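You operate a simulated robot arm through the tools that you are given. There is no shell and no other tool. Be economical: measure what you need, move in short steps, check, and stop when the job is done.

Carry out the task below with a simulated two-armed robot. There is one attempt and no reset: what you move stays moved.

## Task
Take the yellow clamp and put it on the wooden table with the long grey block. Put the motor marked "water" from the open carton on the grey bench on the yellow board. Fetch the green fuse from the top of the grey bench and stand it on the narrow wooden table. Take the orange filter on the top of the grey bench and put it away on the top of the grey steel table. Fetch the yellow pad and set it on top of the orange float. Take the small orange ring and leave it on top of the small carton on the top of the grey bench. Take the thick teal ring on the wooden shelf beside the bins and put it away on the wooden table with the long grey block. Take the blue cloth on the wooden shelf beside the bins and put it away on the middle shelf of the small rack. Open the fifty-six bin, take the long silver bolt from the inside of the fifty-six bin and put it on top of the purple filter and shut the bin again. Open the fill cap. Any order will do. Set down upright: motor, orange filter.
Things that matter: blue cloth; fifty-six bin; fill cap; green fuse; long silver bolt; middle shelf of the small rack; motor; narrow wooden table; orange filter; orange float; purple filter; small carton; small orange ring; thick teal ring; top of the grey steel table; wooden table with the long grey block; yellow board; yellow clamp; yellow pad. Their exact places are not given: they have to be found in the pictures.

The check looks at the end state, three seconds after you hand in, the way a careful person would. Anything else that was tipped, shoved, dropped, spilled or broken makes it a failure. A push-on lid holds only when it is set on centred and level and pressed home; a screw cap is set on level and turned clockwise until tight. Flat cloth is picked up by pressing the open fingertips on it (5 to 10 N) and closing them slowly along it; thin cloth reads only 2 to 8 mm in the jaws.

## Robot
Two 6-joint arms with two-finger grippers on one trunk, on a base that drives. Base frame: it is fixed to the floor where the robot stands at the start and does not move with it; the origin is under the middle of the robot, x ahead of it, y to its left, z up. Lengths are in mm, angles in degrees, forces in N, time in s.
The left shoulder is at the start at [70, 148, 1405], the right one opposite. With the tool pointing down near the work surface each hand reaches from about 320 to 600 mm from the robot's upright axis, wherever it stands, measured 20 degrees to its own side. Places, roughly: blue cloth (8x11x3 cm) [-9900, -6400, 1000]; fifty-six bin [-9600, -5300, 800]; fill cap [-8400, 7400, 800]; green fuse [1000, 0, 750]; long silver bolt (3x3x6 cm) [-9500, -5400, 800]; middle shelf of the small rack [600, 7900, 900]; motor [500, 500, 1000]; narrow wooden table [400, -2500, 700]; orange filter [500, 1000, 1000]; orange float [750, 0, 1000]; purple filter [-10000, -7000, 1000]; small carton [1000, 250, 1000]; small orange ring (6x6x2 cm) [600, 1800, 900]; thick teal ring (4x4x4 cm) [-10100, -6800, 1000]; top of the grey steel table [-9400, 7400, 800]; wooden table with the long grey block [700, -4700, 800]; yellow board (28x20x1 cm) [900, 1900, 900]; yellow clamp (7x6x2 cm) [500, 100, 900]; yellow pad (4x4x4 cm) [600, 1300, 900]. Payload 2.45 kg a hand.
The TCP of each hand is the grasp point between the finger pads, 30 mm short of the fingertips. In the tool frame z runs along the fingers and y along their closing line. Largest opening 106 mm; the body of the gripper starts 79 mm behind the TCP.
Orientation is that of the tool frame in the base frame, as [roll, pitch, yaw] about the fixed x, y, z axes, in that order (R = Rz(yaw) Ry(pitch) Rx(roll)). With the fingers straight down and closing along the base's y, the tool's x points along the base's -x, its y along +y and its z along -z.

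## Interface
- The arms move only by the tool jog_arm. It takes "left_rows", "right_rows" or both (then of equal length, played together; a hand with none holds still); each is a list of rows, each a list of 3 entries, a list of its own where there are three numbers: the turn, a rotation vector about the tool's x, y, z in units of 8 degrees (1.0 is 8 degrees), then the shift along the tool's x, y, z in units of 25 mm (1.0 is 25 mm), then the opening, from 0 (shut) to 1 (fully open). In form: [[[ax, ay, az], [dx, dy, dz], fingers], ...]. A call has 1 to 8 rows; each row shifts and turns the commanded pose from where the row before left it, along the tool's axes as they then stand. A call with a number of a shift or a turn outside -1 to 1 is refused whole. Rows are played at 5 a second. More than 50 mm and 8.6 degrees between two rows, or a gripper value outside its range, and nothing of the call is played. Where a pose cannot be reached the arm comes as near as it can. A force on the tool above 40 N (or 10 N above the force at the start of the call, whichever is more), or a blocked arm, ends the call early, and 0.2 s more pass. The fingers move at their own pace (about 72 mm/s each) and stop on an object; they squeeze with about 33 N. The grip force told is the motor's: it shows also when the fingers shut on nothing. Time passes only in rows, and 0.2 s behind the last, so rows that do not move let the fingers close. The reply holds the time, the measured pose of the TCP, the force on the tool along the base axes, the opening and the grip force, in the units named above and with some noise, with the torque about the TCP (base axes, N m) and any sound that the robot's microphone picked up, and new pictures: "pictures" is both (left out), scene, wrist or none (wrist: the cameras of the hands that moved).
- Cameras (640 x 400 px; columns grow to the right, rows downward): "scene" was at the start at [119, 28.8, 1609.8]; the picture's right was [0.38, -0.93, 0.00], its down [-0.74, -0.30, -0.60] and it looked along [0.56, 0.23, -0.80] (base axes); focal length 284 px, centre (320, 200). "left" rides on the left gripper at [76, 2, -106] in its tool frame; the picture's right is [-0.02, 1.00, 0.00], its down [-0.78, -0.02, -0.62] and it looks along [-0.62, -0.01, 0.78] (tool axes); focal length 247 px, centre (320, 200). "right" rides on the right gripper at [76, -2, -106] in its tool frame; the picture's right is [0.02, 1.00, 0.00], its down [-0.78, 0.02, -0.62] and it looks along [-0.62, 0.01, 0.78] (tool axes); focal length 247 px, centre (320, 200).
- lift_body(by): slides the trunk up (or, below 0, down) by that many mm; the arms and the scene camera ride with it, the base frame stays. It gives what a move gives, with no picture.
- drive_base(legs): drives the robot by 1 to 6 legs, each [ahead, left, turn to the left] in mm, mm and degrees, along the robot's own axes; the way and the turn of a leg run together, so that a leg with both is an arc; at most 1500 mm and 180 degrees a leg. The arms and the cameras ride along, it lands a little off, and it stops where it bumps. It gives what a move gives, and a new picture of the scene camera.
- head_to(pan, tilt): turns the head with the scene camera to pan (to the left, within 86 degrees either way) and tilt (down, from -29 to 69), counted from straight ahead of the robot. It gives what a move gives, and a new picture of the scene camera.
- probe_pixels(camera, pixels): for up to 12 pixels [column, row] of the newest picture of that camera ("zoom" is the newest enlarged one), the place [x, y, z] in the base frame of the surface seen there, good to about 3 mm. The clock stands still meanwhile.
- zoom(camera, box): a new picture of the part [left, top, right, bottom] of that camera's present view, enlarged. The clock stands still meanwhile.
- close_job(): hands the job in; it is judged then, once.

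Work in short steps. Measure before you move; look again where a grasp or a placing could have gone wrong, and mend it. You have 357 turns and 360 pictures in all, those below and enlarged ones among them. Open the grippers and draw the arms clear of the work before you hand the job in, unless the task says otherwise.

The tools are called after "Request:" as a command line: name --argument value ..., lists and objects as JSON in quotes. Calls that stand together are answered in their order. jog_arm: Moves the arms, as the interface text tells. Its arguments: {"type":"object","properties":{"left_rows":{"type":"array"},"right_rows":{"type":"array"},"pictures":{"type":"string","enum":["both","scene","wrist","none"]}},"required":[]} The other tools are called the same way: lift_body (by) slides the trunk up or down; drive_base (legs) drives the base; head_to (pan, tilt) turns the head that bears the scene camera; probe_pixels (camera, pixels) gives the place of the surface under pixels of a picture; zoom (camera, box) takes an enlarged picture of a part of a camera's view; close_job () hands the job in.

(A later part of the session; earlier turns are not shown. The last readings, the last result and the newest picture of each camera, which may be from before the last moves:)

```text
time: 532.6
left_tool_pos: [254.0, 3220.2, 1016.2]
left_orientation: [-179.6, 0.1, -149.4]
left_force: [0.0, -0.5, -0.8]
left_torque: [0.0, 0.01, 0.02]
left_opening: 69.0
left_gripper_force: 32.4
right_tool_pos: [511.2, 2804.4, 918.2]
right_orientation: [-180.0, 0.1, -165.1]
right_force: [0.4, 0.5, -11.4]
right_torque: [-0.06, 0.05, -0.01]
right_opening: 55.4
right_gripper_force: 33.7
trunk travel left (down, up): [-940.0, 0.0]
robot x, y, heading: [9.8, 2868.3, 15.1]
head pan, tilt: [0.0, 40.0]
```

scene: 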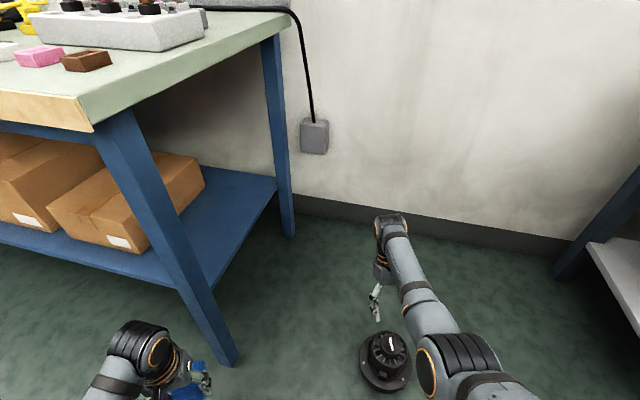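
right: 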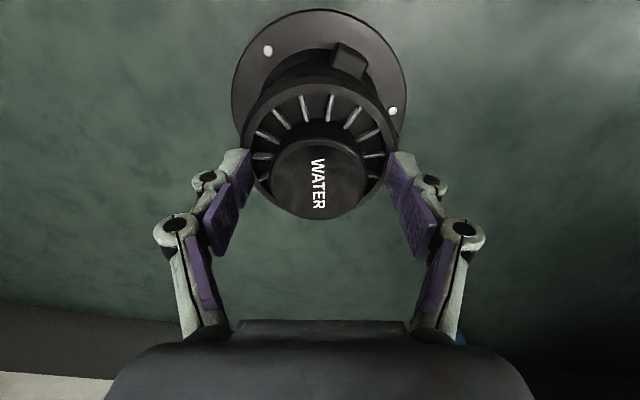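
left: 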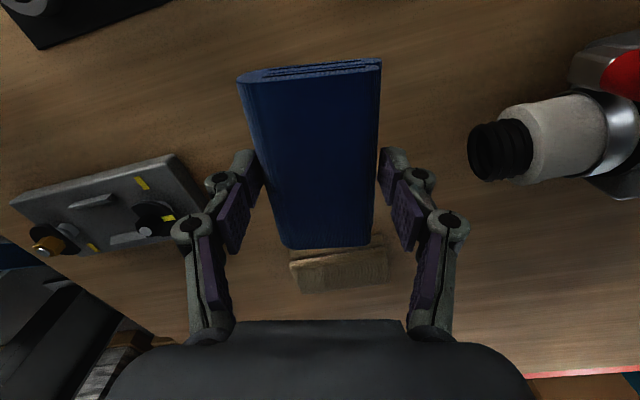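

Motor held (11.4 N). Raise the arm to TCP ≈1065.

Request:
jog_arm --right_rows '[[[0, 0, 0], [0, 0, -0.7], 0.0], [[0, 0, 0], [0, 0, -0.8], 0.0], [[0, 0, 0], [0, 0, -0.8], 0.0], [[0, 0, 0], [-0.2, 0, -0.8], 0.0], [[0, 0, 0], [-0.3, 0, -0.8], 0.0], [[0, 0, 0], [-0.4, 0, -0.8], 0.0], [[0, 0, 0], [-0.4, 0, -0.8], 0.0], [[0, 0, 0], [-0.4, 0, -0.4], 0.0]]' --pictures "none"

Request:
drive_base --legs '[[0, 0, -60]]'

```text
time: 534.4
left_tool_pos: [254.3, 3220.2, 1014.8]
left_orientation: [-179.6, 0.0, -149.3]
left_force: [-0.2, -0.2, -0.3]
left_torque: [0.03, -0.02, 0.02]
left_opening: 69.0
left_gripper_force: 33.1
right_tool_pos: [551.6, 2813.6, 1067.0]
right_orientation: [179.8, -0.1, -165.1]
right_force: [0.2, -0.3, -11.8]
right_torque: [0.0, 0.05, 0.0]
right_opening: 55.5
right_gripper_force: 33.3
trunk travel left (down, up): [-940.0, 0.0]
robot x, y, heading: [9.6, 2867.0, 15.1]
head pan, tilt: [0.0, 40.0]
```

```text
time: 537.4
left_tool_pos: [437.0, 2834.3, 1015.2]
left_orientation: [-179.6, 0.1, 151.1]
left_force: [-0.3, -0.4, -0.6]
left_torque: [-0.01, -0.03, -0.05]
left_opening: 69.1
left_gripper_force: 33.7
right_tool_pos: [236.5, 2372.3, 1066.8]
right_orientation: [180.0, 0.0, 135.4]
right_force: [-0.2, 0.9, -11.9]
right_torque: [0.03, 0.04, 0.0]
right_opening: 55.5
right_gripper_force: 33.2
trunk travel left (down, up): [-940.0, 0.0]
robot x, y, heading: [8.3, 2867.7, -44.6]
head pan, tilt: [0.0, 40.0]
```

scene: 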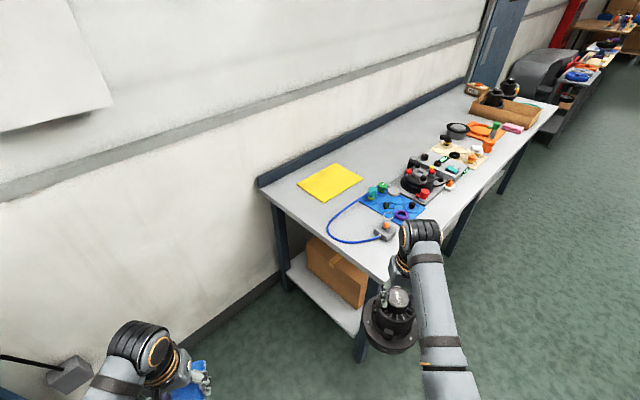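

Drive to (600,2700), then check before moving on toward the board.

Request:
drive_base --legs '[[539, 296, 0]]'

```text
time: 540.8
left_tool_pos: [1019.0, 2672.1, 1015.7]
left_orientation: [-179.7, 0.2, 151.0]
left_force: [0.2, 0.1, -0.7]
left_torque: [-0.01, 0.0, -0.01]
left_opening: 69.0
left_gripper_force: 33.1
right_tool_pos: [819.0, 2208.8, 1066.9]
right_orientation: [179.9, 0.0, 135.1]
right_force: [-0.2, 0.5, -12.1]
right_torque: [0.01, 0.09, 0.02]
right_opening: 55.2
right_gripper_force: 33.1
trunk travel left (down, up): [-940.0, 0.0]
robot x, y, heading: [593.4, 2703.8, -44.5]
head pan, tilt: [0.0, 40.0]
```

scene: 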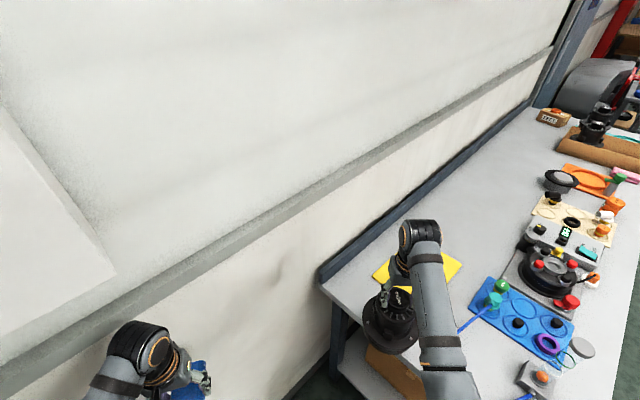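

Drive 225 in -y.

Request:
drive_base --legs '[[158, -160, 0]]'

Request:
zoom --camera "right" --box '[0, 0, 640, 400]'

Request:
probe_pixels --camera "scene" --pixels '[[355, 290], [300, 290], [460, 270], [440, 255]]'

```text
time: 542.5
left_tool_pos: [1019.6, 2462.4, 1016.2]
left_orientation: [-179.7, 0.0, 150.9]
left_force: [-0.7, -0.6, -0.3]
left_torque: [0.05, -0.01, -0.02]
left_opening: 68.9
left_gripper_force: 33.1
right_tool_pos: [817.9, 2001.7, 1062.7]
right_orientation: [179.8, -0.2, 135.1]
right_force: [0.1, -1.3, -10.5]
right_torque: [0.01, 0.02, 0.01]
right_opening: 55.2
right_gripper_force: 32.7
trunk travel left (down, up): [-940.0, 0.0]
robot x, y, heading: [591.3, 2501.0, -44.9]
head pan, tilt: [0.0, 40.0]
stopped in leg 1: the robot was blocked; the commanded pose is now the measured one
```

scene: 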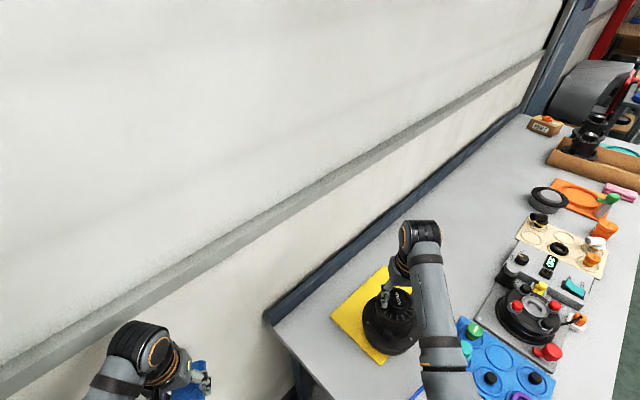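

```text
1.00 times, centred on (320, 200) of right (not enlarged: the box is as wide or as high as the picture)
```

zoom: 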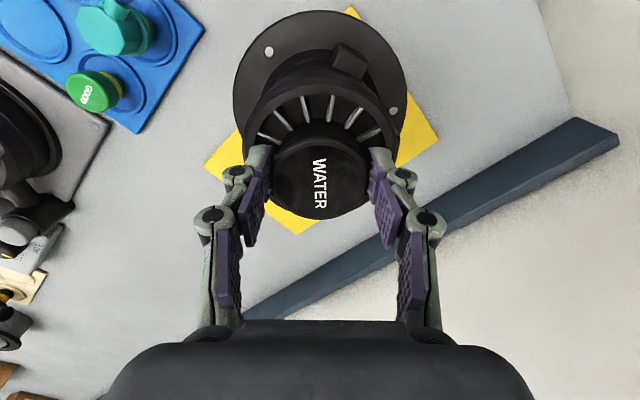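

```text
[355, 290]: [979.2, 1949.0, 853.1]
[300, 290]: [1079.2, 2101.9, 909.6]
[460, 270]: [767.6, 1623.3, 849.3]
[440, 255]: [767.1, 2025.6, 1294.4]
```

The base touched something gently; I stop there and finish with the arm: move to (862,1975) at height.

Request:
jog_arm --right_rows '[[[0, 0, 0], [-0.5, 0.12, 0], 0.0], [[0, 0, 0], [-0.5, 0.12, 0], 0.0], [[0, 0, 0], [-0.5, 0.12, 0], 0.0], [[0, 0, 0], [-0.5, 0.12, 0.2], 0.0]]' --pictures "wrist"

Request:
zoom --camera "scene" --box '[300, 200, 500, 380]'

```text
time: 543.5
left_tool_pos: [1019.3, 2467.0, 1016.2]
left_orientation: [-179.5, 0.0, 151.0]
left_force: [0.1, -0.3, 0.2]
left_torque: [0.0, 0.04, 0.01]
left_opening: 68.8
left_gripper_force: 33.3
right_tool_pos: [862.4, 1978.2, 1059.7]
right_orientation: [-180.0, 0.0, 135.1]
right_force: [-0.3, 0.0, -11.5]
right_torque: [0.07, 0.05, 0.0]
right_opening: 55.4
right_gripper_force: 33.3
trunk travel left (down, up): [-940.0, 0.0]
robot x, y, heading: [591.4, 2501.6, -44.9]
head pan, tilt: [0.0, 40.0]
```

right: 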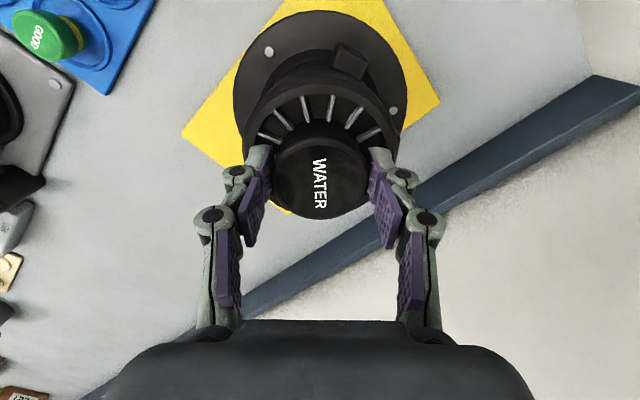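

```text
2.22 times, centred on (400, 290) of scene
```

zoom: 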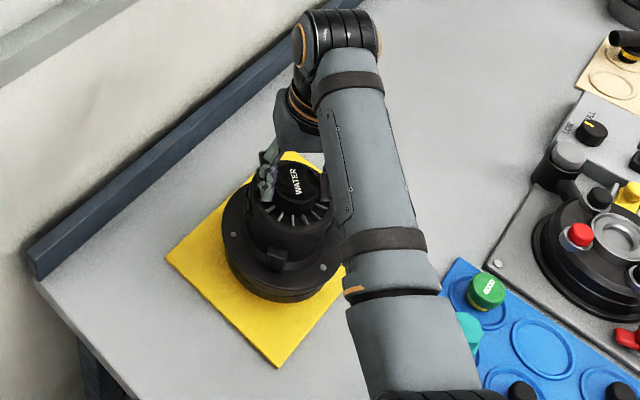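

Re-probe the board's corners in this view.

Request:
probe_pixels --camera "zoom" --pixels '[[172, 258], [275, 358], [340, 275], [288, 158], [200, 250], [290, 330], [250, 320]]'

```text
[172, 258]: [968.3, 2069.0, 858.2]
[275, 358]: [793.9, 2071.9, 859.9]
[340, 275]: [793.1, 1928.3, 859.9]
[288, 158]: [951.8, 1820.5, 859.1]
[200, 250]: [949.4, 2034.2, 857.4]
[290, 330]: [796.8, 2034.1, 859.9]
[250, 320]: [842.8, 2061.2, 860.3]
```

Board spans x 786–970, y 1805–2075. Nudge 12 mm toward its centre and lower to TCP ≈1038.

Request:
jog_arm --right_rows '[[[0, 0, 0], [-0.5, 0, 0.2], 0.0], [[0, 0, 0], [0, 0, 0.3], 0.0], [[0, 0, 0], [0, 0, 0.3], 0.0]]' --pictures "none"

```text
time: 544.4
left_tool_pos: [1019.1, 2467.6, 1015.5]
left_orientation: [-179.6, 0.1, 151.0]
left_force: [0.0, -0.1, -0.3]
left_torque: [-0.01, 0.02, -0.02]
left_opening: 69.2
left_gripper_force: 33.0
right_tool_pos: [870.3, 1968.9, 1040.6]
right_orientation: [179.9, 0.0, 135.1]
right_force: [-0.1, 0.3, -11.1]
right_torque: [0.08, 0.04, 0.02]
right_opening: 55.0
right_gripper_force: 33.1
trunk travel left (down, up): [-940.0, 0.0]
robot x, y, heading: [589.3, 2500.4, -44.9]
head pan, tilt: [0.0, 40.0]
```

Request:
jog_arm --right_rows '[[[0, 0, 0], [0, 0, 0.12], 0.0], [[0, 0, 0], [0, 0, 0.1], 0.0], [[0, 0, 0], [0, 0, 0.06], 0.0]]' --pictures "none"

```text
time: 545.1
left_tool_pos: [1019.0, 2466.0, 1016.3]
left_orientation: [-179.6, 0.1, 151.0]
left_force: [0.5, 0.4, -1.4]
left_torque: [-0.02, 0.02, -0.02]
left_opening: 68.7
left_gripper_force: 32.6
right_tool_pos: [870.2, 1969.4, 1034.0]
right_orientation: [-180.0, 0.0, 135.1]
right_force: [0.2, 0.0, -11.4]
right_torque: [0.06, 0.05, -0.01]
right_opening: 55.2
right_gripper_force: 33.3
trunk travel left (down, up): [-940.0, 0.0]
robot x, y, heading: [591.7, 2499.1, -44.9]
head pan, tilt: [0.0, 40.0]
```

Request:
jog_arm --right_rows '[[[0, 0, 0], [0, 0, 0.08], 0.0], [[0, 0, 0], [0, 0, 0.06], 0.0]]' --pictures "none"

```text
time: 545.8
left_tool_pos: [1017.8, 2467.5, 1015.0]
left_orientation: [-179.5, 0.2, 151.0]
left_force: [-0.2, -0.2, -0.9]
left_torque: [0.0, 0.02, 0.04]
left_opening: 68.7
left_gripper_force: 33.1
right_tool_pos: [871.4, 1970.4, 1032.9]
right_orientation: [-179.9, 0.4, 135.2]
right_force: [1.2, -1.9, 6.5]
right_torque: [0.31, 0.48, 0.03]
right_opening: 55.2
right_gripper_force: 32.8
trunk travel left (down, up): [-940.0, 0.0]
robot x, y, heading: [596.0, 2503.0, -45.0]
head pan, tilt: [0.0, 40.0]
```

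Contact. Release and rise.

Request:
jog_arm --right_rows '[[[0, 0, 0], [0, 0, 0], 0.65], [[0, 0, 0], [0, 0, 0], 0.75], [[0, 0, 0], [0, 0, -0.6], 0.75], [[0, 0, 0], [0, 0, -0.8], 0.75], [[0, 0, 0], [0.3, 0, -0.8], 0.75]]' --pictures "both"

Request:
zoom --camera "scene" --box '[300, 200, 500, 380]'

```text
time: 547.0
left_tool_pos: [1018.1, 2466.9, 1016.3]
left_orientation: [-179.4, 0.2, 151.1]
left_force: [-0.1, -0.7, -0.2]
left_torque: [-0.02, 0.0, 0.01]
left_opening: 69.1
left_gripper_force: 33.7
right_tool_pos: [865.4, 1975.5, 1087.7]
right_orientation: [180.0, 0.2, 135.1]
right_force: [0.1, 0.5, 0.0]
right_torque: [-0.02, 0.0, -0.01]
right_opening: 79.3
right_gripper_force: 0.0
trunk travel left (down, up): [-940.0, 0.0]
robot x, y, heading: [592.4, 2502.6, -44.7]
head pan, tilt: [0.0, 40.0]
```

scene: 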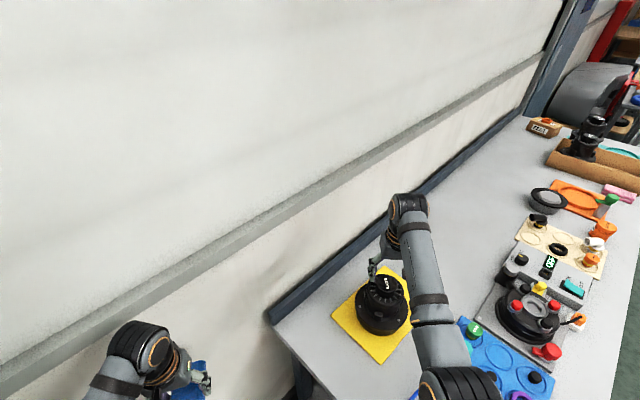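
right: 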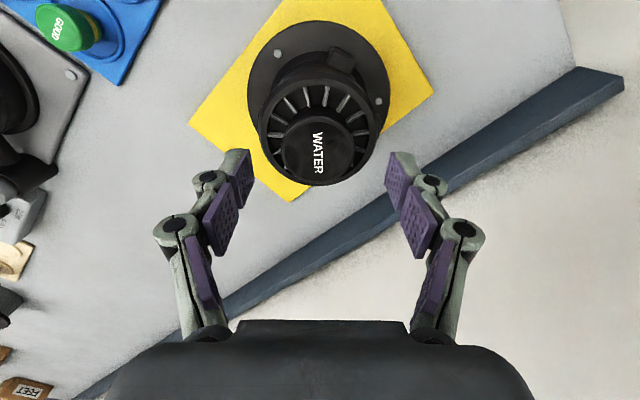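

```text
2.22 times, centred on (400, 290) of scene
```

zoom: 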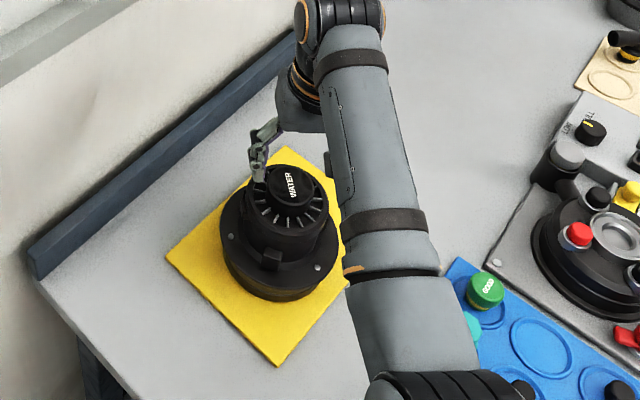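

The motor stands on the board. Back out of the gap and turn to heading 0.

Request:
drive_base --legs '[[-163, 163, 0], [-495, -495, 0], [0, 0, 45]]'

Request:
head_to --pan -10 --tilt 45

```text
time: 554.2
left_tool_pos: [208.5, 3010.5, 1016.8]
left_orientation: [-179.6, 0.0, -163.3]
left_force: [0.5, 0.0, -0.1]
left_torque: [-0.01, -0.04, -0.03]
left_opening: 68.9
left_gripper_force: 32.9
right_tool_pos: [455.9, 2558.0, 1086.1]
right_orientation: [179.9, 0.1, -179.1]
right_force: [-0.3, 0.3, 0.0]
right_torque: [0.0, 0.02, 0.01]
right_opening: 79.7
right_gripper_force: 0.0
trunk travel left (down, up): [-940.0, 0.0]
robot x, y, heading: [-114.7, 2727.5, 1.0]
head pan, tilt: [0.0, 40.0]
```

scene: 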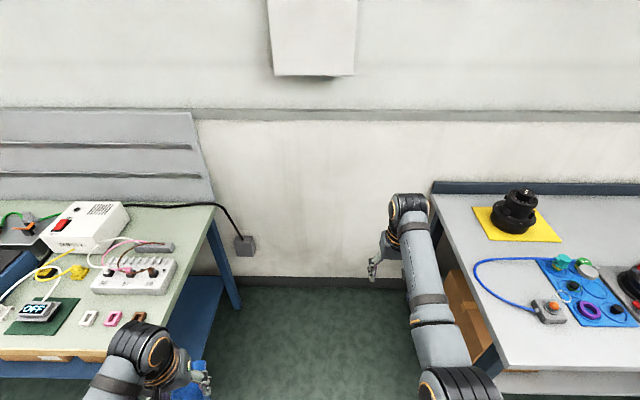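

```text
time: 555.0
left_tool_pos: [207.9, 3010.5, 1016.3]
left_orientation: [-179.6, 0.2, -163.3]
left_force: [0.3, 0.9, 0.2]
left_torque: [0.0, -0.02, -0.02]
left_opening: 68.9
left_gripper_force: 32.7
right_tool_pos: [453.9, 2558.4, 1086.5]
right_orientation: [180.0, 0.2, -179.1]
right_force: [0.0, 0.6, 0.4]
right_torque: [-0.04, 0.01, -0.02]
right_opening: 79.3
right_gripper_force: 0.1
trunk travel left (down, up): [-940.0, 0.0]
robot x, y, heading: [-115.2, 2728.5, 0.9]
head pan, tilt: [-10.0, 45.0]
```

scene: 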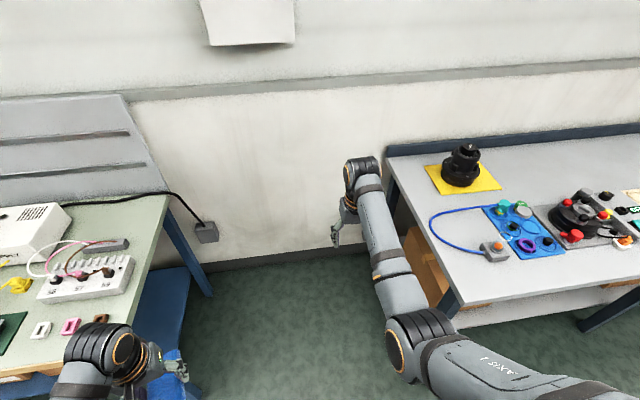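

Back off (to keep clear of the glass tube), go to the filter at (458,1071), and approach.

Request:
drive_base --legs '[[-420, 0, -0.9], [0, -1487, 0], [300, 0, 0]]'

Request:
zoom --camera "right" --box '[0, 0, 640, 400]'

```text
time: 566.1
left_tool_pos: [96.2, 1520.3, 1016.3]
left_orientation: [-179.7, 0.2, -163.5]
left_force: [-0.7, -0.4, -0.3]
left_torque: [0.0, 0.0, 0.0]
left_opening: 69.1
left_gripper_force: 33.1
right_tool_pos: [338.7, 1067.1, 1087.9]
right_orientation: [-180.0, 0.1, -179.5]
right_force: [-1.2, -0.7, 0.7]
right_torque: [0.01, -0.01, -0.03]
right_opening: 79.7
right_gripper_force: 0.0
trunk travel left (down, up): [-940.0, 0.0]
robot x, y, heading: [-229.3, 1236.0, 0.8]
head pan, tilt: [-10.0, 45.0]
```

scene: 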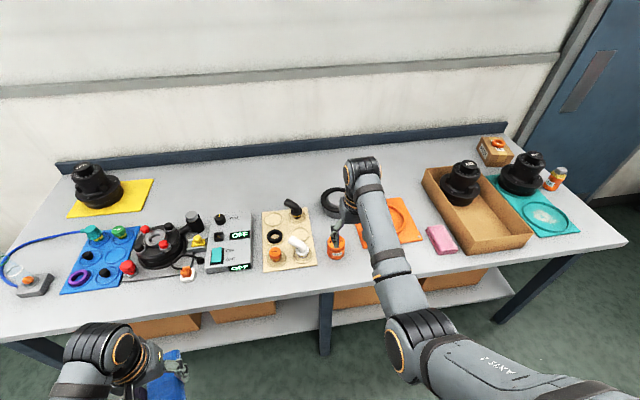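

```text
1.00 times, centred on (320, 200) of right (not enlarged: the box is as wide or as high as the picture)
```

zoom: 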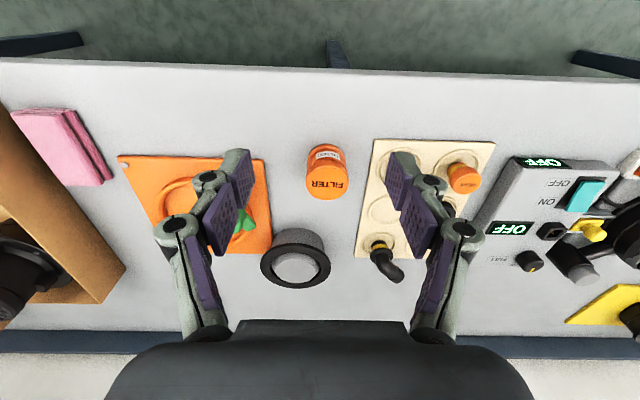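

Probe the filter.

Request:
probe_pixels --camera "zoom" --pixels '[[309, 180], [346, 180], [327, 165], [327, 196], [327, 180], [250, 215], [400, 190]]'

```text
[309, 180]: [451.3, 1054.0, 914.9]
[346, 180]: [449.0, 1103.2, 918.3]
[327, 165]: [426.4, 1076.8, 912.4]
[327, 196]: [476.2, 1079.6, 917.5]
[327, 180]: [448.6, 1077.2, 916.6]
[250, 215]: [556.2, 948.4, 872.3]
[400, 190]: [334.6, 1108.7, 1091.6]
```

Filter centre (452,1078). Drive (+113,+10) and descend to TCP ≈892.

Request:
drive_base --legs '[[113, 9, -0.8]]'

Request:
jog_arm --right_rows '[[[0, 0, 0], [0, 0, 1], 0.8], [[0, 0, 0], [0, 0, 1], 0.8], [[0, 0, 0], [0, 0, 1], 0.8], [[0, 0, 0], [0, 0, 1], 0.8], [[0, 0, 0], [0, 0, 1], 0.8]]' --pictures "wrist"

```text
time: 567.4
left_tool_pos: [210.9, 1523.9, 1017.8]
left_orientation: [-179.5, 0.3, -164.4]
left_force: [-0.9, -1.1, -0.4]
left_torque: [0.03, -0.04, -0.01]
left_opening: 68.8
left_gripper_force: 32.8
right_tool_pos: [447.9, 1067.3, 1088.3]
right_orientation: [180.0, 0.4, 179.8]
right_force: [-0.7, 0.4, 0.1]
right_torque: [0.03, -0.03, 0.01]
right_opening: 79.7
right_gripper_force: 0.1
trunk travel left (down, up): [-940.0, 0.0]
robot x, y, heading: [-115.2, 1248.8, -0.1]
head pan, tilt: [-10.0, 45.0]
```

scene: 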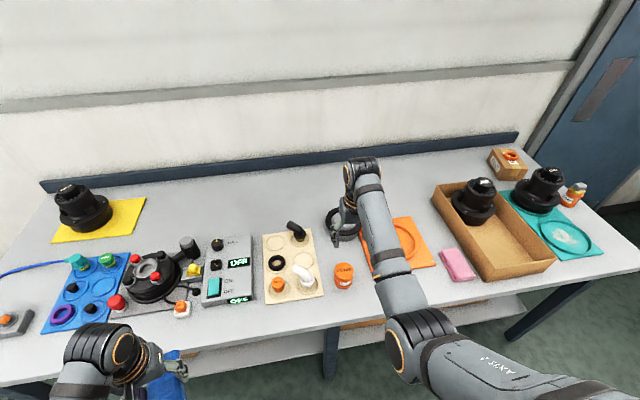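

```text
time: 568.5
left_tool_pos: [213.0, 1524.1, 1016.6]
left_orientation: [-179.5, 0.1, -164.4]
left_force: [-0.6, -0.3, -0.4]
left_torque: [-0.03, 0.0, -0.01]
left_opening: 68.9
left_gripper_force: 32.8
right_tool_pos: [450.0, 1067.7, 962.0]
right_orientation: [180.0, 0.2, 179.7]
right_force: [0.0, 0.0, 0.4]
right_torque: [-0.02, 0.0, 0.0]
right_opening: 85.0
right_gripper_force: 0.1
trunk travel left (down, up): [-940.0, 0.0]
robot x, y, heading: [-112.0, 1248.1, -0.3]
head pan, tilt: [-10.0, 45.0]
```

right: 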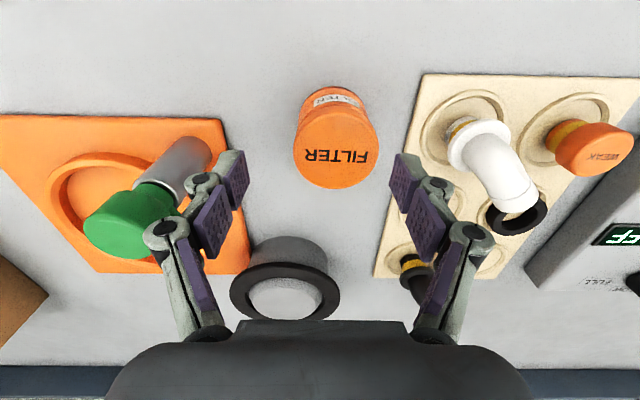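

Shift 11 mm, descend 70 mm, and close.

Request:
jog_arm --right_rows '[[[0, 0, 0], [-0.1, 0.44, 0], 0.72], [[0, 0, 0], [0, 0, 1], 0.72], [[0, 0, 0], [0, 0, 1], 0.72], [[0, 0, 0], [0, 0, 0.8], 0.72], [[0, 0, 0], [0, 0, 0], 0.3], [[0, 0, 0], [0, 0, 0], 0.0], [[0, 0, 0], [0, 0, 0], 0.0]]' --pictures "wrist"

```text
time: 570.1
left_tool_pos: [212.5, 1525.2, 1016.1]
left_orientation: [-179.5, 0.1, -164.5]
left_force: [-0.1, -0.2, -0.2]
left_torque: [-0.02, 0.04, -0.01]
left_opening: 68.8
left_gripper_force: 32.7
right_tool_pos: [453.0, 1078.4, 890.7]
right_orientation: [-180.0, 0.1, 179.8]
right_force: [0.2, 0.9, -0.1]
right_torque: [0.01, 0.0, -0.02]
right_opening: 58.4
right_gripper_force: 33.3
trunk travel left (down, up): [-940.0, 0.0]
robot x, y, heading: [-111.8, 1249.6, 0.1]
head pan, tilt: [-10.0, 45.0]
```

right: 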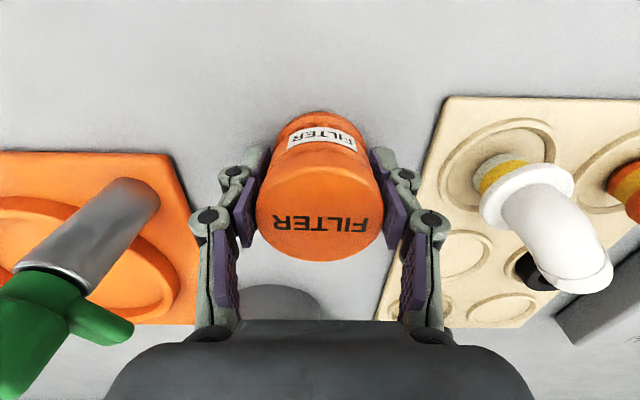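

Filter gripped (58 mm). Lift 120 mm and back away.

Request:
jog_arm --right_rows '[[[0, 0, 0], [0, 0, -0.8], 0.0], [[0, 0, 0], [0, 0, -1], 0.0], [[0, 0, 0], [0, 0, -1], 0.0], [[0, 0, 0], [0, 0, -1], 0.0], [[0, 0, 0], [0, 0, -1], 0.0]]' --pictures "wrist"

Request:
drive_base --legs '[[-600, 0, 0], [0, 1400, 0], [0, 1400, 0], [0, 1400, 0]]'

Request:
head_to --pan 40 --tilt 20

```text
time: 571.4
left_tool_pos: [212.9, 1524.8, 1016.2]
left_orientation: [-179.6, 0.1, -164.4]
left_force: [0.0, 0.6, 0.2]
left_torque: [0.01, 0.0, 0.0]
left_opening: 69.0
left_gripper_force: 33.1
right_tool_pos: [452.3, 1080.4, 1011.9]
right_orientation: [-180.0, 0.1, 179.9]
right_force: [0.1, 0.1, -0.4]
right_torque: [-0.04, -0.01, 0.01]
right_opening: 58.6
right_gripper_force: 32.8
trunk travel left (down, up): [-940.0, 0.0]
robot x, y, heading: [-116.3, 1244.4, -0.3]
head pan, tilt: [-10.0, 45.0]
```

right: 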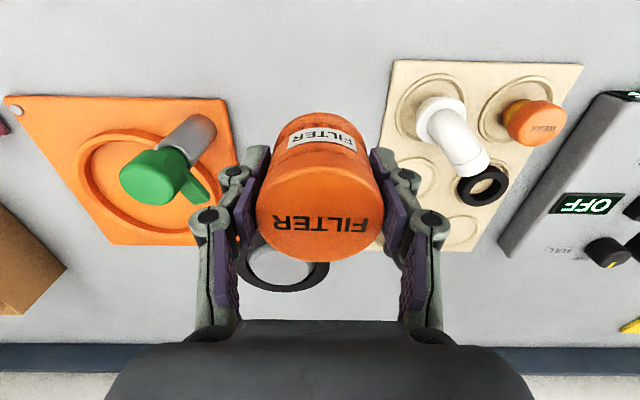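

```text
time: 594.6
left_tool_pos: [-378.7, 5760.4, 1016.8]
left_orientation: [-179.6, 0.1, -163.3]
left_force: [0.7, 0.7, -0.8]
left_torque: [0.04, 0.01, 0.01]
left_opening: 69.0
left_gripper_force: 32.6
right_tool_pos: [-131.2, 5320.2, 1011.6]
right_orientation: [-180.0, 0.1, -179.3]
right_force: [0.1, 1.0, 0.6]
right_torque: [0.02, 0.0, 0.01]
right_opening: 58.6
right_gripper_force: 33.5
trunk travel left (down, up): [-940.0, 0.0]
robot x, y, heading: [-705.6, 5475.5, 0.7]
head pan, tilt: [-10.0, 45.0]
```

scene: 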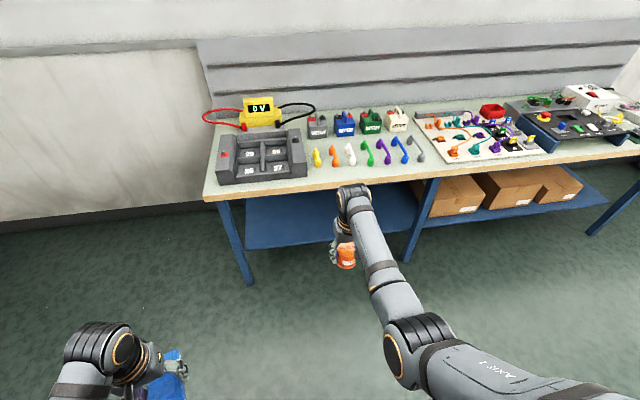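

```text
time: 595.8
left_tool_pos: [-378.9, 5761.1, 1016.7]
left_orientation: [-179.6, 0.1, -163.4]
left_force: [-0.1, -0.2, -0.2]
left_torque: [0.01, -0.02, -0.02]
left_opening: 69.0
left_gripper_force: 33.0
right_tool_pos: [-130.8, 5319.2, 1011.3]
right_orientation: [-180.0, 0.1, -179.3]
right_force: [0.6, -0.2, 0.1]
right_torque: [0.01, 0.04, 0.01]
right_opening: 58.5
right_gripper_force: 33.1
trunk travel left (down, up): [-940.0, 0.0]
robot x, y, heading: [-703.5, 5475.9, 0.5]
head pan, tilt: [40.0, 20.0]
```

scene: 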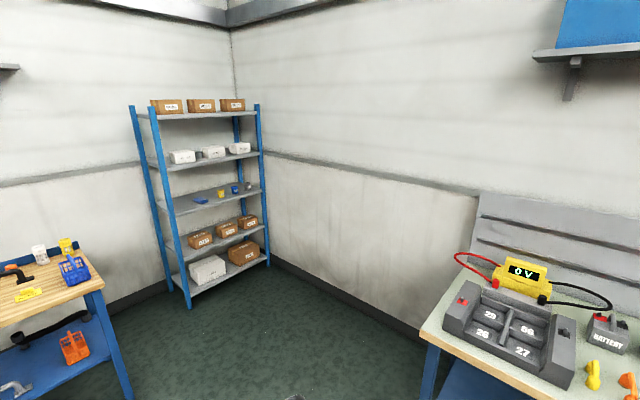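

The small rack is ahead-left. Zoom and probe the middle shelf.

Request:
zoom --camera "scene" --box '[120, 90, 280, 310]'

Request:
probe_pixels --camera "scene" --pixels '[[180, 213], [225, 203], [255, 190], [190, 205], [215, 195], [185, 163], [145, 170], [265, 150], [160, 115], [180, 245], [260, 120], [245, 158]]'

```text
1.82 times, centred on (200, 200) of scene
```

zoom: 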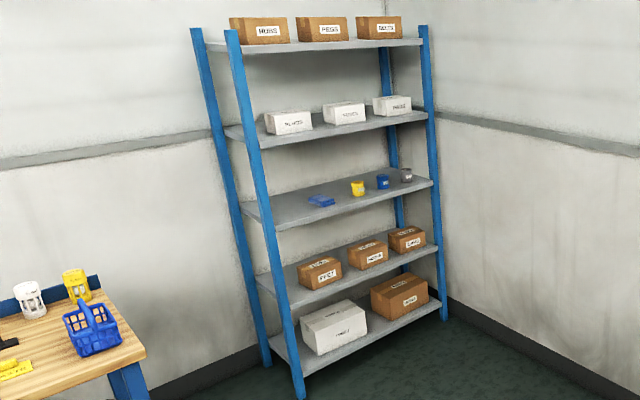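

```text
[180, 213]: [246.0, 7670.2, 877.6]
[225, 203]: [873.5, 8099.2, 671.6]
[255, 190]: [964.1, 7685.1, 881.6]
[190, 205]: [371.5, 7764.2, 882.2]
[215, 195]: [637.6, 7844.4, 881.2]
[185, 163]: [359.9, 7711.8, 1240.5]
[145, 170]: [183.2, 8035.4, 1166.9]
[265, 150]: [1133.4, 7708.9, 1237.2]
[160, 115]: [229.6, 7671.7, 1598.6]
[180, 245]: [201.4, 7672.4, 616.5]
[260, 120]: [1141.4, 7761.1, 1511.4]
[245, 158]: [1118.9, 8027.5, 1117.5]
```

Rack front at y≈7670, middle shelf z≈882, next shelf ≈1210–1240. Probe obstacles: end of the bench and the left table, and the shelf lip.

Request:
probe_pixels --camera "scene" --pixels '[[422, 335], [105, 283], [60, 310], [120, 370], [440, 395], [300, 390], [200, 201], [221, 194], [234, 189], [249, 186], [200, 163], [200, 167]]'

```text
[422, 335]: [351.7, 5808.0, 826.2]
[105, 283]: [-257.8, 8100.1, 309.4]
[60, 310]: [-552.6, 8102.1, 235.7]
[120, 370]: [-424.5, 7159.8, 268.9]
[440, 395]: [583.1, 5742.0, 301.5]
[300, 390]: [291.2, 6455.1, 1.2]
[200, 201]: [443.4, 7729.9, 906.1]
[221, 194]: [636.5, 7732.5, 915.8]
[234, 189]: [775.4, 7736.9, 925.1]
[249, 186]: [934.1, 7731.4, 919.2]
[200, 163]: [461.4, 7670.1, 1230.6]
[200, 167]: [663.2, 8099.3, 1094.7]
```

Path is free. Tuck the right hand, then drive/turn to face the rack with trunk lowered 70.

Request:
jog_arm --right_rows '[[[0, 0, 0], [0.9, -0.2, 0.2], 0.0], [[0, 0, 0], [0.9, -0.2, 0.2], 0.0], [[0, 0, 0], [0.9, -0.2, 0.2], 0.0], [[0, 0, 0], [0.9, -0.2, 0.2], 0.0], [[0, 0, 0], [0.9, -0.2, 0.2], 0.0], [[0, 0, 0], [0.9, -0.2, 0.2], 0.0], [[0, 0, 0], [0.9, -0.2, 0], 0.0], [[0, 0, 0], [0.9, 0, 0], 0.0]]' --left_rows '[[[0, 0, 0], [-0.72, -0.61, 0], 0.0], [[0, 0, 0], [-0.72, -0.61, 0], 0.0], [[0, 0, 0], [-0.72, -0.61, 0], 0.0], [[0, 0, 0], [-0.72, -0.61, 0], 0.0], [[0, 0, 0], [-0.72, -0.61, 0], 0.0], [[0, 0, 0], [-0.72, -0.61, 0], 0.0], [[0, 0, 0], [-0.72, -0.61, 0], 0.0], [[0, 0, 0], [-0.72, -0.61, 0], 0.0]]' --pictures "none"

Request:
drive_base --legs '[[0, 900, 0], [0, 0, 90], [0, -1230, 0]]'

Request:
lift_body --by -70

Request:
head_to --pan 10 --tilt 30

```text
time: 597.6
left_tool_pos: [-207.1, 5684.5, 1018.3]
left_orientation: [-179.6, 0.1, -163.4]
left_force: [0.3, -0.8, -0.1]
left_torque: [0.02, 0.0, 0.01]
left_opening: 69.0
left_gripper_force: 32.5
right_tool_pos: [-310.9, 5281.1, 982.7]
right_orientation: [-180.0, 0.2, -179.3]
right_force: [0.7, -0.2, -0.7]
right_torque: [-0.02, -0.03, 0.02]
right_opening: 58.6
right_gripper_force: 33.1
trunk travel left (down, up): [-940.0, 0.0]
robot x, y, heading: [-702.4, 5480.0, 0.7]
head pan, tilt: [40.0, 20.0]
```

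```text
time: 611.9
left_tool_pos: [263.4, 6927.4, 1018.7]
left_orientation: [-179.6, 0.1, -70.0]
left_force: [0.6, 0.4, -1.4]
left_torque: [-0.02, 0.0, 0.01]
left_opening: 68.8
left_gripper_force: 33.1
right_tool_pos: [674.0, 6847.6, 980.5]
right_orientation: [-180.0, 0.1, -86.0]
right_force: [-0.8, 0.2, -0.7]
right_torque: [-0.02, -0.01, -0.05]
right_opening: 58.5
right_gripper_force: 32.7
trunk travel left (down, up): [-940.0, 0.0]
robot x, y, heading: [499.4, 6445.8, 94.2]
head pan, tilt: [40.0, 20.0]
```

scene: 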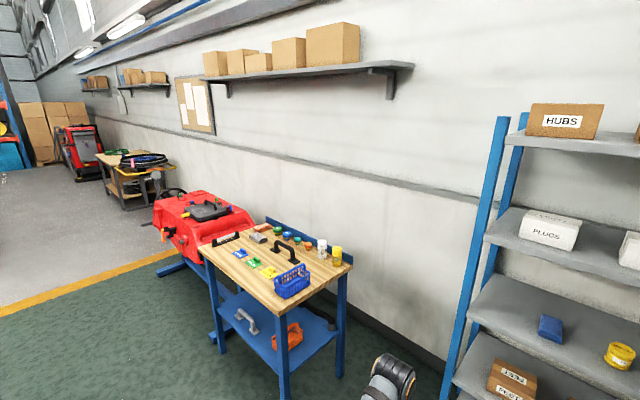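

```text
time: 613.0
left_tool_pos: [265.2, 6927.0, 947.6]
left_orientation: [-179.5, 0.1, -70.1]
left_force: [0.7, 0.0, -0.7]
left_torque: [-0.04, -0.02, 0.0]
left_opening: 68.7
left_gripper_force: 32.8
right_tool_pos: [674.8, 6846.8, 910.9]
right_orientation: [180.0, 0.1, -85.8]
right_force: [0.2, 0.0, -0.8]
right_torque: [-0.03, 0.01, -0.02]
right_opening: 58.5
right_gripper_force: 32.1
trunk travel left (down, up): [-870.0, 70.0]
robot x, y, heading: [497.7, 6439.4, 94.3]
head pan, tilt: [40.0, 20.0]
```

```text
time: 614.0
left_tool_pos: [265.7, 6926.8, 947.7]
left_orientation: [-179.6, 0.1, -70.1]
left_force: [0.6, 0.4, 0.0]
left_torque: [-0.01, 0.01, 0.05]
left_opening: 69.1
left_gripper_force: 32.8
right_tool_pos: [675.7, 6846.8, 911.3]
right_orientation: [-179.9, 0.0, -85.9]
right_force: [-0.2, 0.1, 0.4]
right_torque: [-0.01, 0.0, 0.03]
right_opening: 58.6
right_gripper_force: 33.2
trunk travel left (down, up): [-870.0, 70.0]
robot x, y, heading: [496.6, 6449.8, 94.1]
head pan, tilt: [10.0, 30.0]
```

scene: 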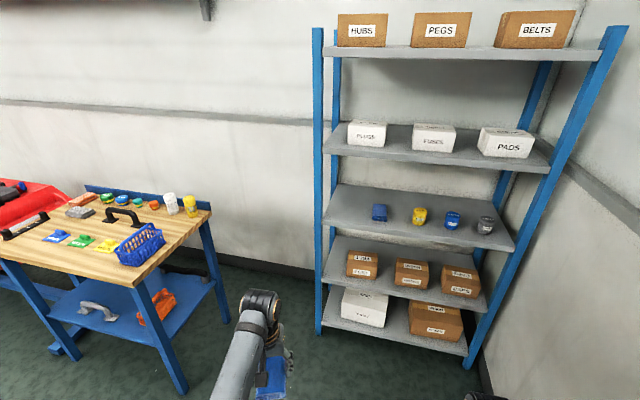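

Probe the middle shelf: items, front edge, left upright.

Request:
probe_pixels --camera "scene" --pixels '[[330, 215], [350, 222], [380, 212], [420, 215], [453, 220], [487, 225], [318, 200], [350, 200], [400, 232], [345, 150], [512, 246], [440, 205]]'

Request:
zoom --camera "scene" --box '[310, 170, 530, 270]'

```text
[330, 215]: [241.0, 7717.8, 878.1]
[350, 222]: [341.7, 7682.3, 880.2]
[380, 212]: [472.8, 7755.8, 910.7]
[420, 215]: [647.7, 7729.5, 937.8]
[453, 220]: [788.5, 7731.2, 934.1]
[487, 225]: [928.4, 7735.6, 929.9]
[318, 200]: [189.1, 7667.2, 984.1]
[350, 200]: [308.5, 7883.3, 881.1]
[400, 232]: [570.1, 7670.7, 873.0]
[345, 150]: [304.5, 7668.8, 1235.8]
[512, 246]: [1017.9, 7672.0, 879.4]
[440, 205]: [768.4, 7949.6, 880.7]
```

```text
2.91 times, centred on (420, 220) of scene
```

zoom: 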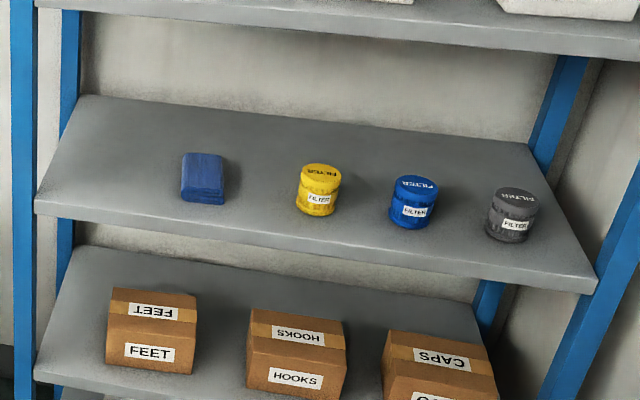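

Our spot: (325,7738), left of the similar blue item. Straighten heading, lower 15, and drive closer (to y≈7100 first).

Request:
lift_body --by -15

Request:
drive_base --legs '[[0, 0, -4.1], [640, -24, 0]]'

Request:
zoom --camera "left" --box '[0, 0, 640, 400]'

```text
time: 614.6
left_tool_pos: [265.3, 6926.5, 932.9]
left_orientation: [-179.6, 0.0, -70.1]
left_force: [-0.1, 0.1, -0.5]
left_torque: [0.01, 0.02, -0.02]
left_opening: 69.0
left_gripper_force: 32.7
right_tool_pos: [674.5, 6848.2, 895.8]
right_orientation: [180.0, 0.2, -85.9]
right_force: [0.4, -0.8, -0.6]
right_torque: [-0.03, 0.02, 0.0]
right_opening: 58.3
right_gripper_force: 33.3
trunk travel left (down, up): [-855.0, 85.0]
robot x, y, heading: [498.8, 6445.1, 94.3]
head pan, tilt: [10.0, 30.0]
```

```text
time: 618.6
left_tool_pos: [336.4, 7587.4, 933.6]
left_orientation: [-179.6, 0.2, -75.1]
left_force: [-0.2, 0.4, -0.8]
left_torque: [0.01, -0.02, -0.05]
left_opening: 68.8
left_gripper_force: 32.8
right_tool_pos: [737.7, 7471.9, 896.5]
right_orientation: [180.0, 0.1, -90.9]
right_force: [0.3, -0.1, -0.3]
right_torque: [-0.04, 0.0, 0.01]
right_opening: 58.4
right_gripper_force: 32.8
trunk travel left (down, up): [-855.0, 85.0]
robot x, y, heading: [528.1, 7084.6, 89.1]
head pan, tilt: [10.0, 30.0]
```

scene: 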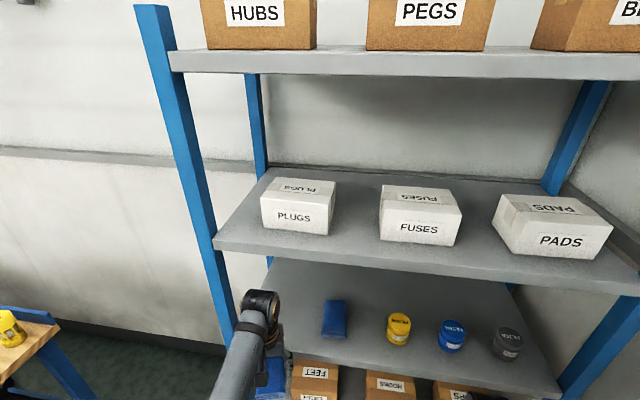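

```text
1.00 times, centred on (320, 200) of left (not enlarged: the box is as wide or as high as the picture)
```

zoom: 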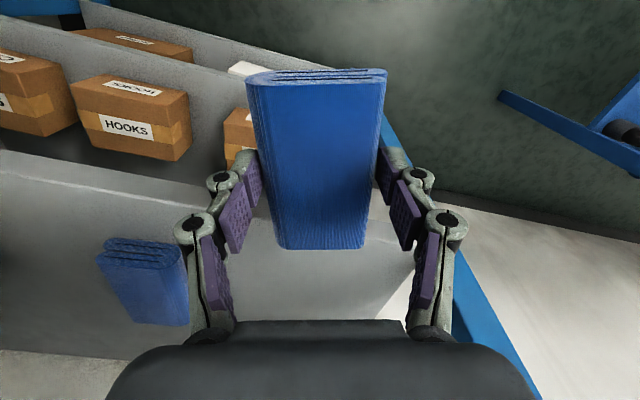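

Drive 110 forward (right hand stays clear of the rack), then extend the left arm 45.

Request:
drive_base --legs '[[110, 11, 0.9]]'

Request:
jog_arm --left_rows '[[[0, 0, 0], [-0.55, 0.1, 0], 0.0], [[0, 0, 0], [-0.55, 0.1, 0], 0.0], [[0, 0, 0], [-0.5, 0.1, 0], 0.0]]' --pictures "both"

```text
time: 619.8
left_tool_pos: [316.4, 7691.6, 933.3]
left_orientation: [-179.6, 0.1, -74.0]
left_force: [0.2, -0.3, -0.9]
left_torque: [-0.01, 0.01, -0.01]
left_opening: 68.7
left_gripper_force: 33.0
right_tool_pos: [721.0, 7583.7, 894.9]
right_orientation: [-180.0, 0.2, -89.9]
right_force: [0.8, -0.5, 0.3]
right_torque: [0.0, -0.01, -0.01]
right_opening: 58.5
right_gripper_force: 33.2
trunk travel left (down, up): [-855.0, 85.0]
robot x, y, heading: [517.4, 7194.3, 90.3]
head pan, tilt: [10.0, 30.0]
```

scene: 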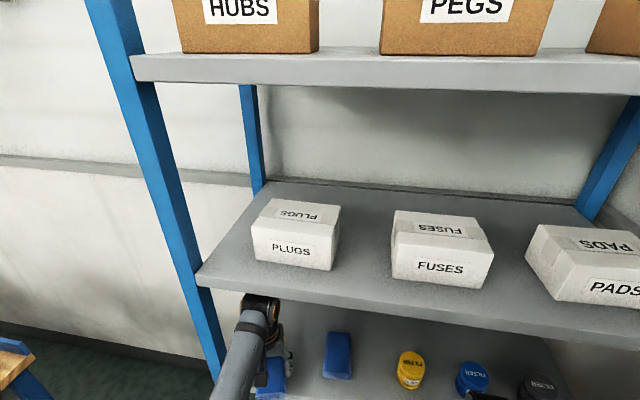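

```text
time: 620.6
left_tool_pos: [298.5, 7730.4, 931.7]
left_orientation: [-179.6, 0.0, -74.0]
left_force: [-0.4, 0.3, -0.6]
left_torque: [-0.02, 0.0, 0.0]
left_opening: 68.9
left_gripper_force: 32.9
right_tool_pos: [719.7, 7586.0, 895.3]
right_orientation: [-180.0, -0.1, -89.9]
right_force: [-0.1, 0.0, -0.9]
right_torque: [-0.03, 0.04, -0.01]
right_opening: 58.6
right_gripper_force: 32.6
trunk travel left (down, up): [-855.0, 85.0]
robot x, y, heading: [518.8, 7193.8, 90.3]
head pan, tilt: [10.0, 30.0]
```

scene: 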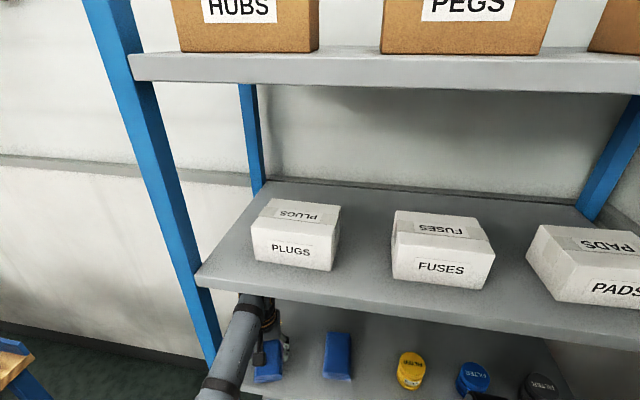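
left: 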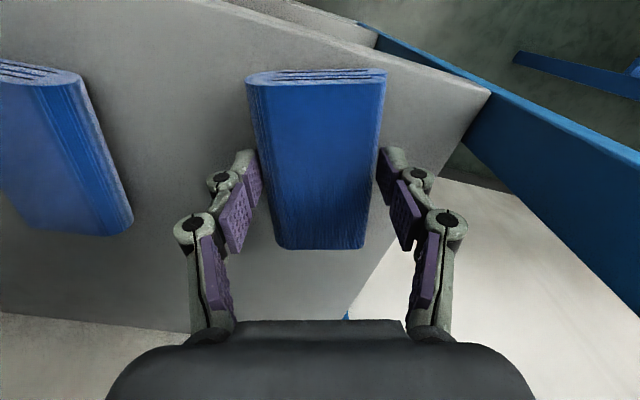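

Shift 25 right and 18 deeper with the base.

Request:
drive_base --legs '[[20, -27, 0]]'

Request:
jog_arm --left_rows '[[[0, 0, 0], [0, 0, 0.25], 0.0], [[0, 0, 0], [0, 0, 0.15], 0.0]]' --pictures "wrist"

```text
time: 621.5
left_tool_pos: [321.1, 7747.0, 933.2]
left_orientation: [-179.3, 0.2, -74.0]
left_force: [-0.7, -0.9, 0.0]
left_torque: [0.05, -0.04, 0.0]
left_opening: 68.8
left_gripper_force: 33.3
right_tool_pos: [741.9, 7601.6, 897.9]
right_orientation: [-179.9, 0.3, -89.8]
right_force: [-0.3, -1.1, -0.7]
right_torque: [0.07, -0.05, 0.0]
right_opening: 58.6
right_gripper_force: 33.3
trunk travel left (down, up): [-855.0, 85.0]
robot x, y, heading: [547.7, 7215.7, 90.2]
head pan, tilt: [10.0, 30.0]
```

scene: 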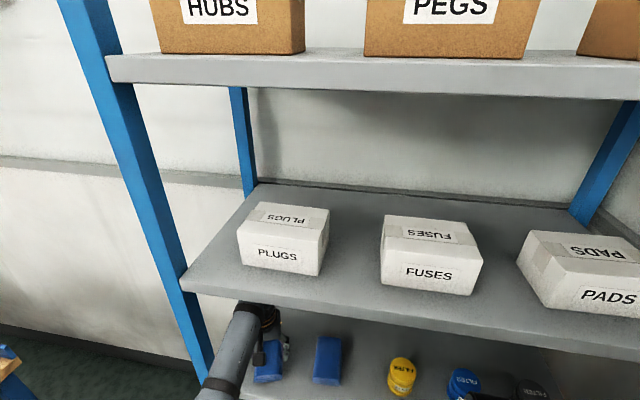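

```text
time: 622.1
left_tool_pos: [323.4, 7747.3, 923.4]
left_orientation: [-179.6, 0.0, -73.9]
left_force: [-0.4, 0.3, -0.6]
left_torque: [0.02, 0.0, -0.01]
left_opening: 68.9
left_gripper_force: 32.8
right_tool_pos: [744.7, 7603.9, 896.2]
right_orientation: [180.0, 0.1, -89.8]
right_force: [0.3, -1.5, 0.1]
right_torque: [0.02, -0.02, -0.01]
right_opening: 58.4
right_gripper_force: 32.4
trunk travel left (down, up): [-855.0, 85.0]
robot x, y, heading: [544.1, 7213.7, 90.4]
head pan, tilt: [10.0, 30.0]
```

left: 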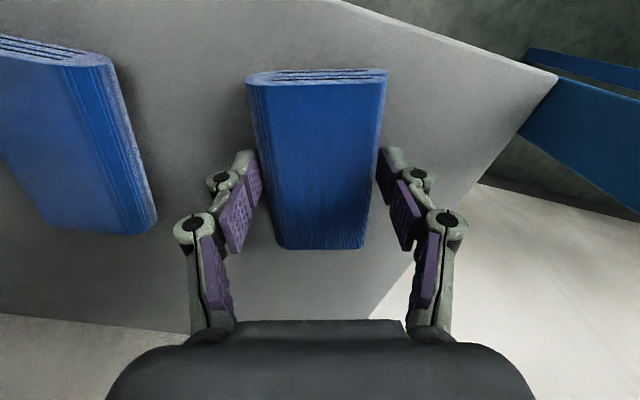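

Lower to contact in small steps.

Request:
jog_arm --left_rows '[[[0, 0, 0], [0, 0, 0.1], 0.0], [[0, 0, 0], [0, 0, 0.08], 0.0], [[0, 0, 0], [0, 0, 0.06], 0.0]]' --pictures "none"

```text
time: 622.9
left_tool_pos: [323.8, 7748.7, 918.2]
left_orientation: [-179.7, 0.3, -73.9]
left_force: [-2.4, -1.3, 7.8]
left_torque: [0.18, 0.47, 0.11]
left_opening: 68.9
left_gripper_force: 33.2
right_tool_pos: [746.8, 7604.2, 897.0]
right_orientation: [179.8, 0.1, -89.9]
right_force: [0.8, -0.3, 0.2]
right_torque: [0.02, -0.02, 0.01]
right_opening: 58.4
right_gripper_force: 32.9
trunk travel left (down, up): [-855.0, 85.0]
robot x, y, heading: [545.4, 7216.7, 90.3]
head pan, tilt: [10.0, 30.0]
```

Contact (8 N). Open to 85 mm, rise 33 mm (below the upper shelf), then withdraw along the tool's own axis.

Request:
jog_arm --left_rows '[[[0, 0, 0], [0, 0, 0], 0.8], [[0, 0, 0], [0, 0, 0], 0.8], [[0, 0, 0], [0, 0, -0.6], 0.8], [[0, 0, 0], [0.2, 0, -0.6], 0.8], [[0, 0, 0], [0.8, 0, 0], 0.8], [[0, 0, 0], [0.8, 0, 0], 0.8], [[0, 0, 0], [0.8, 0, 0], 0.8]]' --pictures "wrist"

```text
time: 624.5
left_tool_pos: [342.4, 7686.6, 946.6]
left_orientation: [-179.6, 0.2, -74.0]
left_force: [-0.6, 0.1, 0.8]
left_torque: [0.0, -0.06, 0.01]
left_opening: 85.0
left_gripper_force: 0.0
right_tool_pos: [746.0, 7604.1, 895.8]
right_orientation: [179.9, 0.1, -89.8]
right_force: [1.0, -0.1, 0.2]
right_torque: [0.01, -0.01, 0.0]
right_opening: 58.6
right_gripper_force: 33.4
trunk travel left (down, up): [-855.0, 85.0]
robot x, y, heading: [545.1, 7216.2, 90.5]
head pan, tilt: [10.0, 30.0]
```

left: 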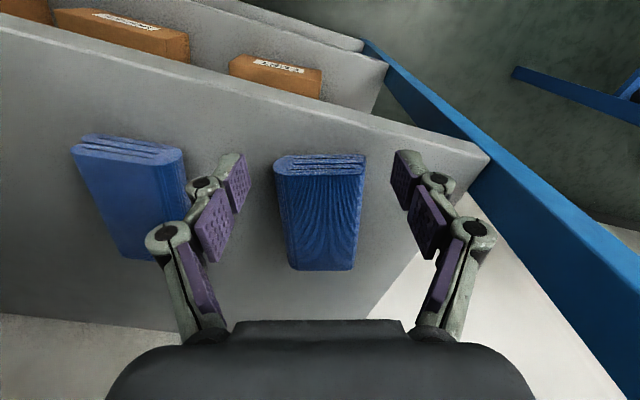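

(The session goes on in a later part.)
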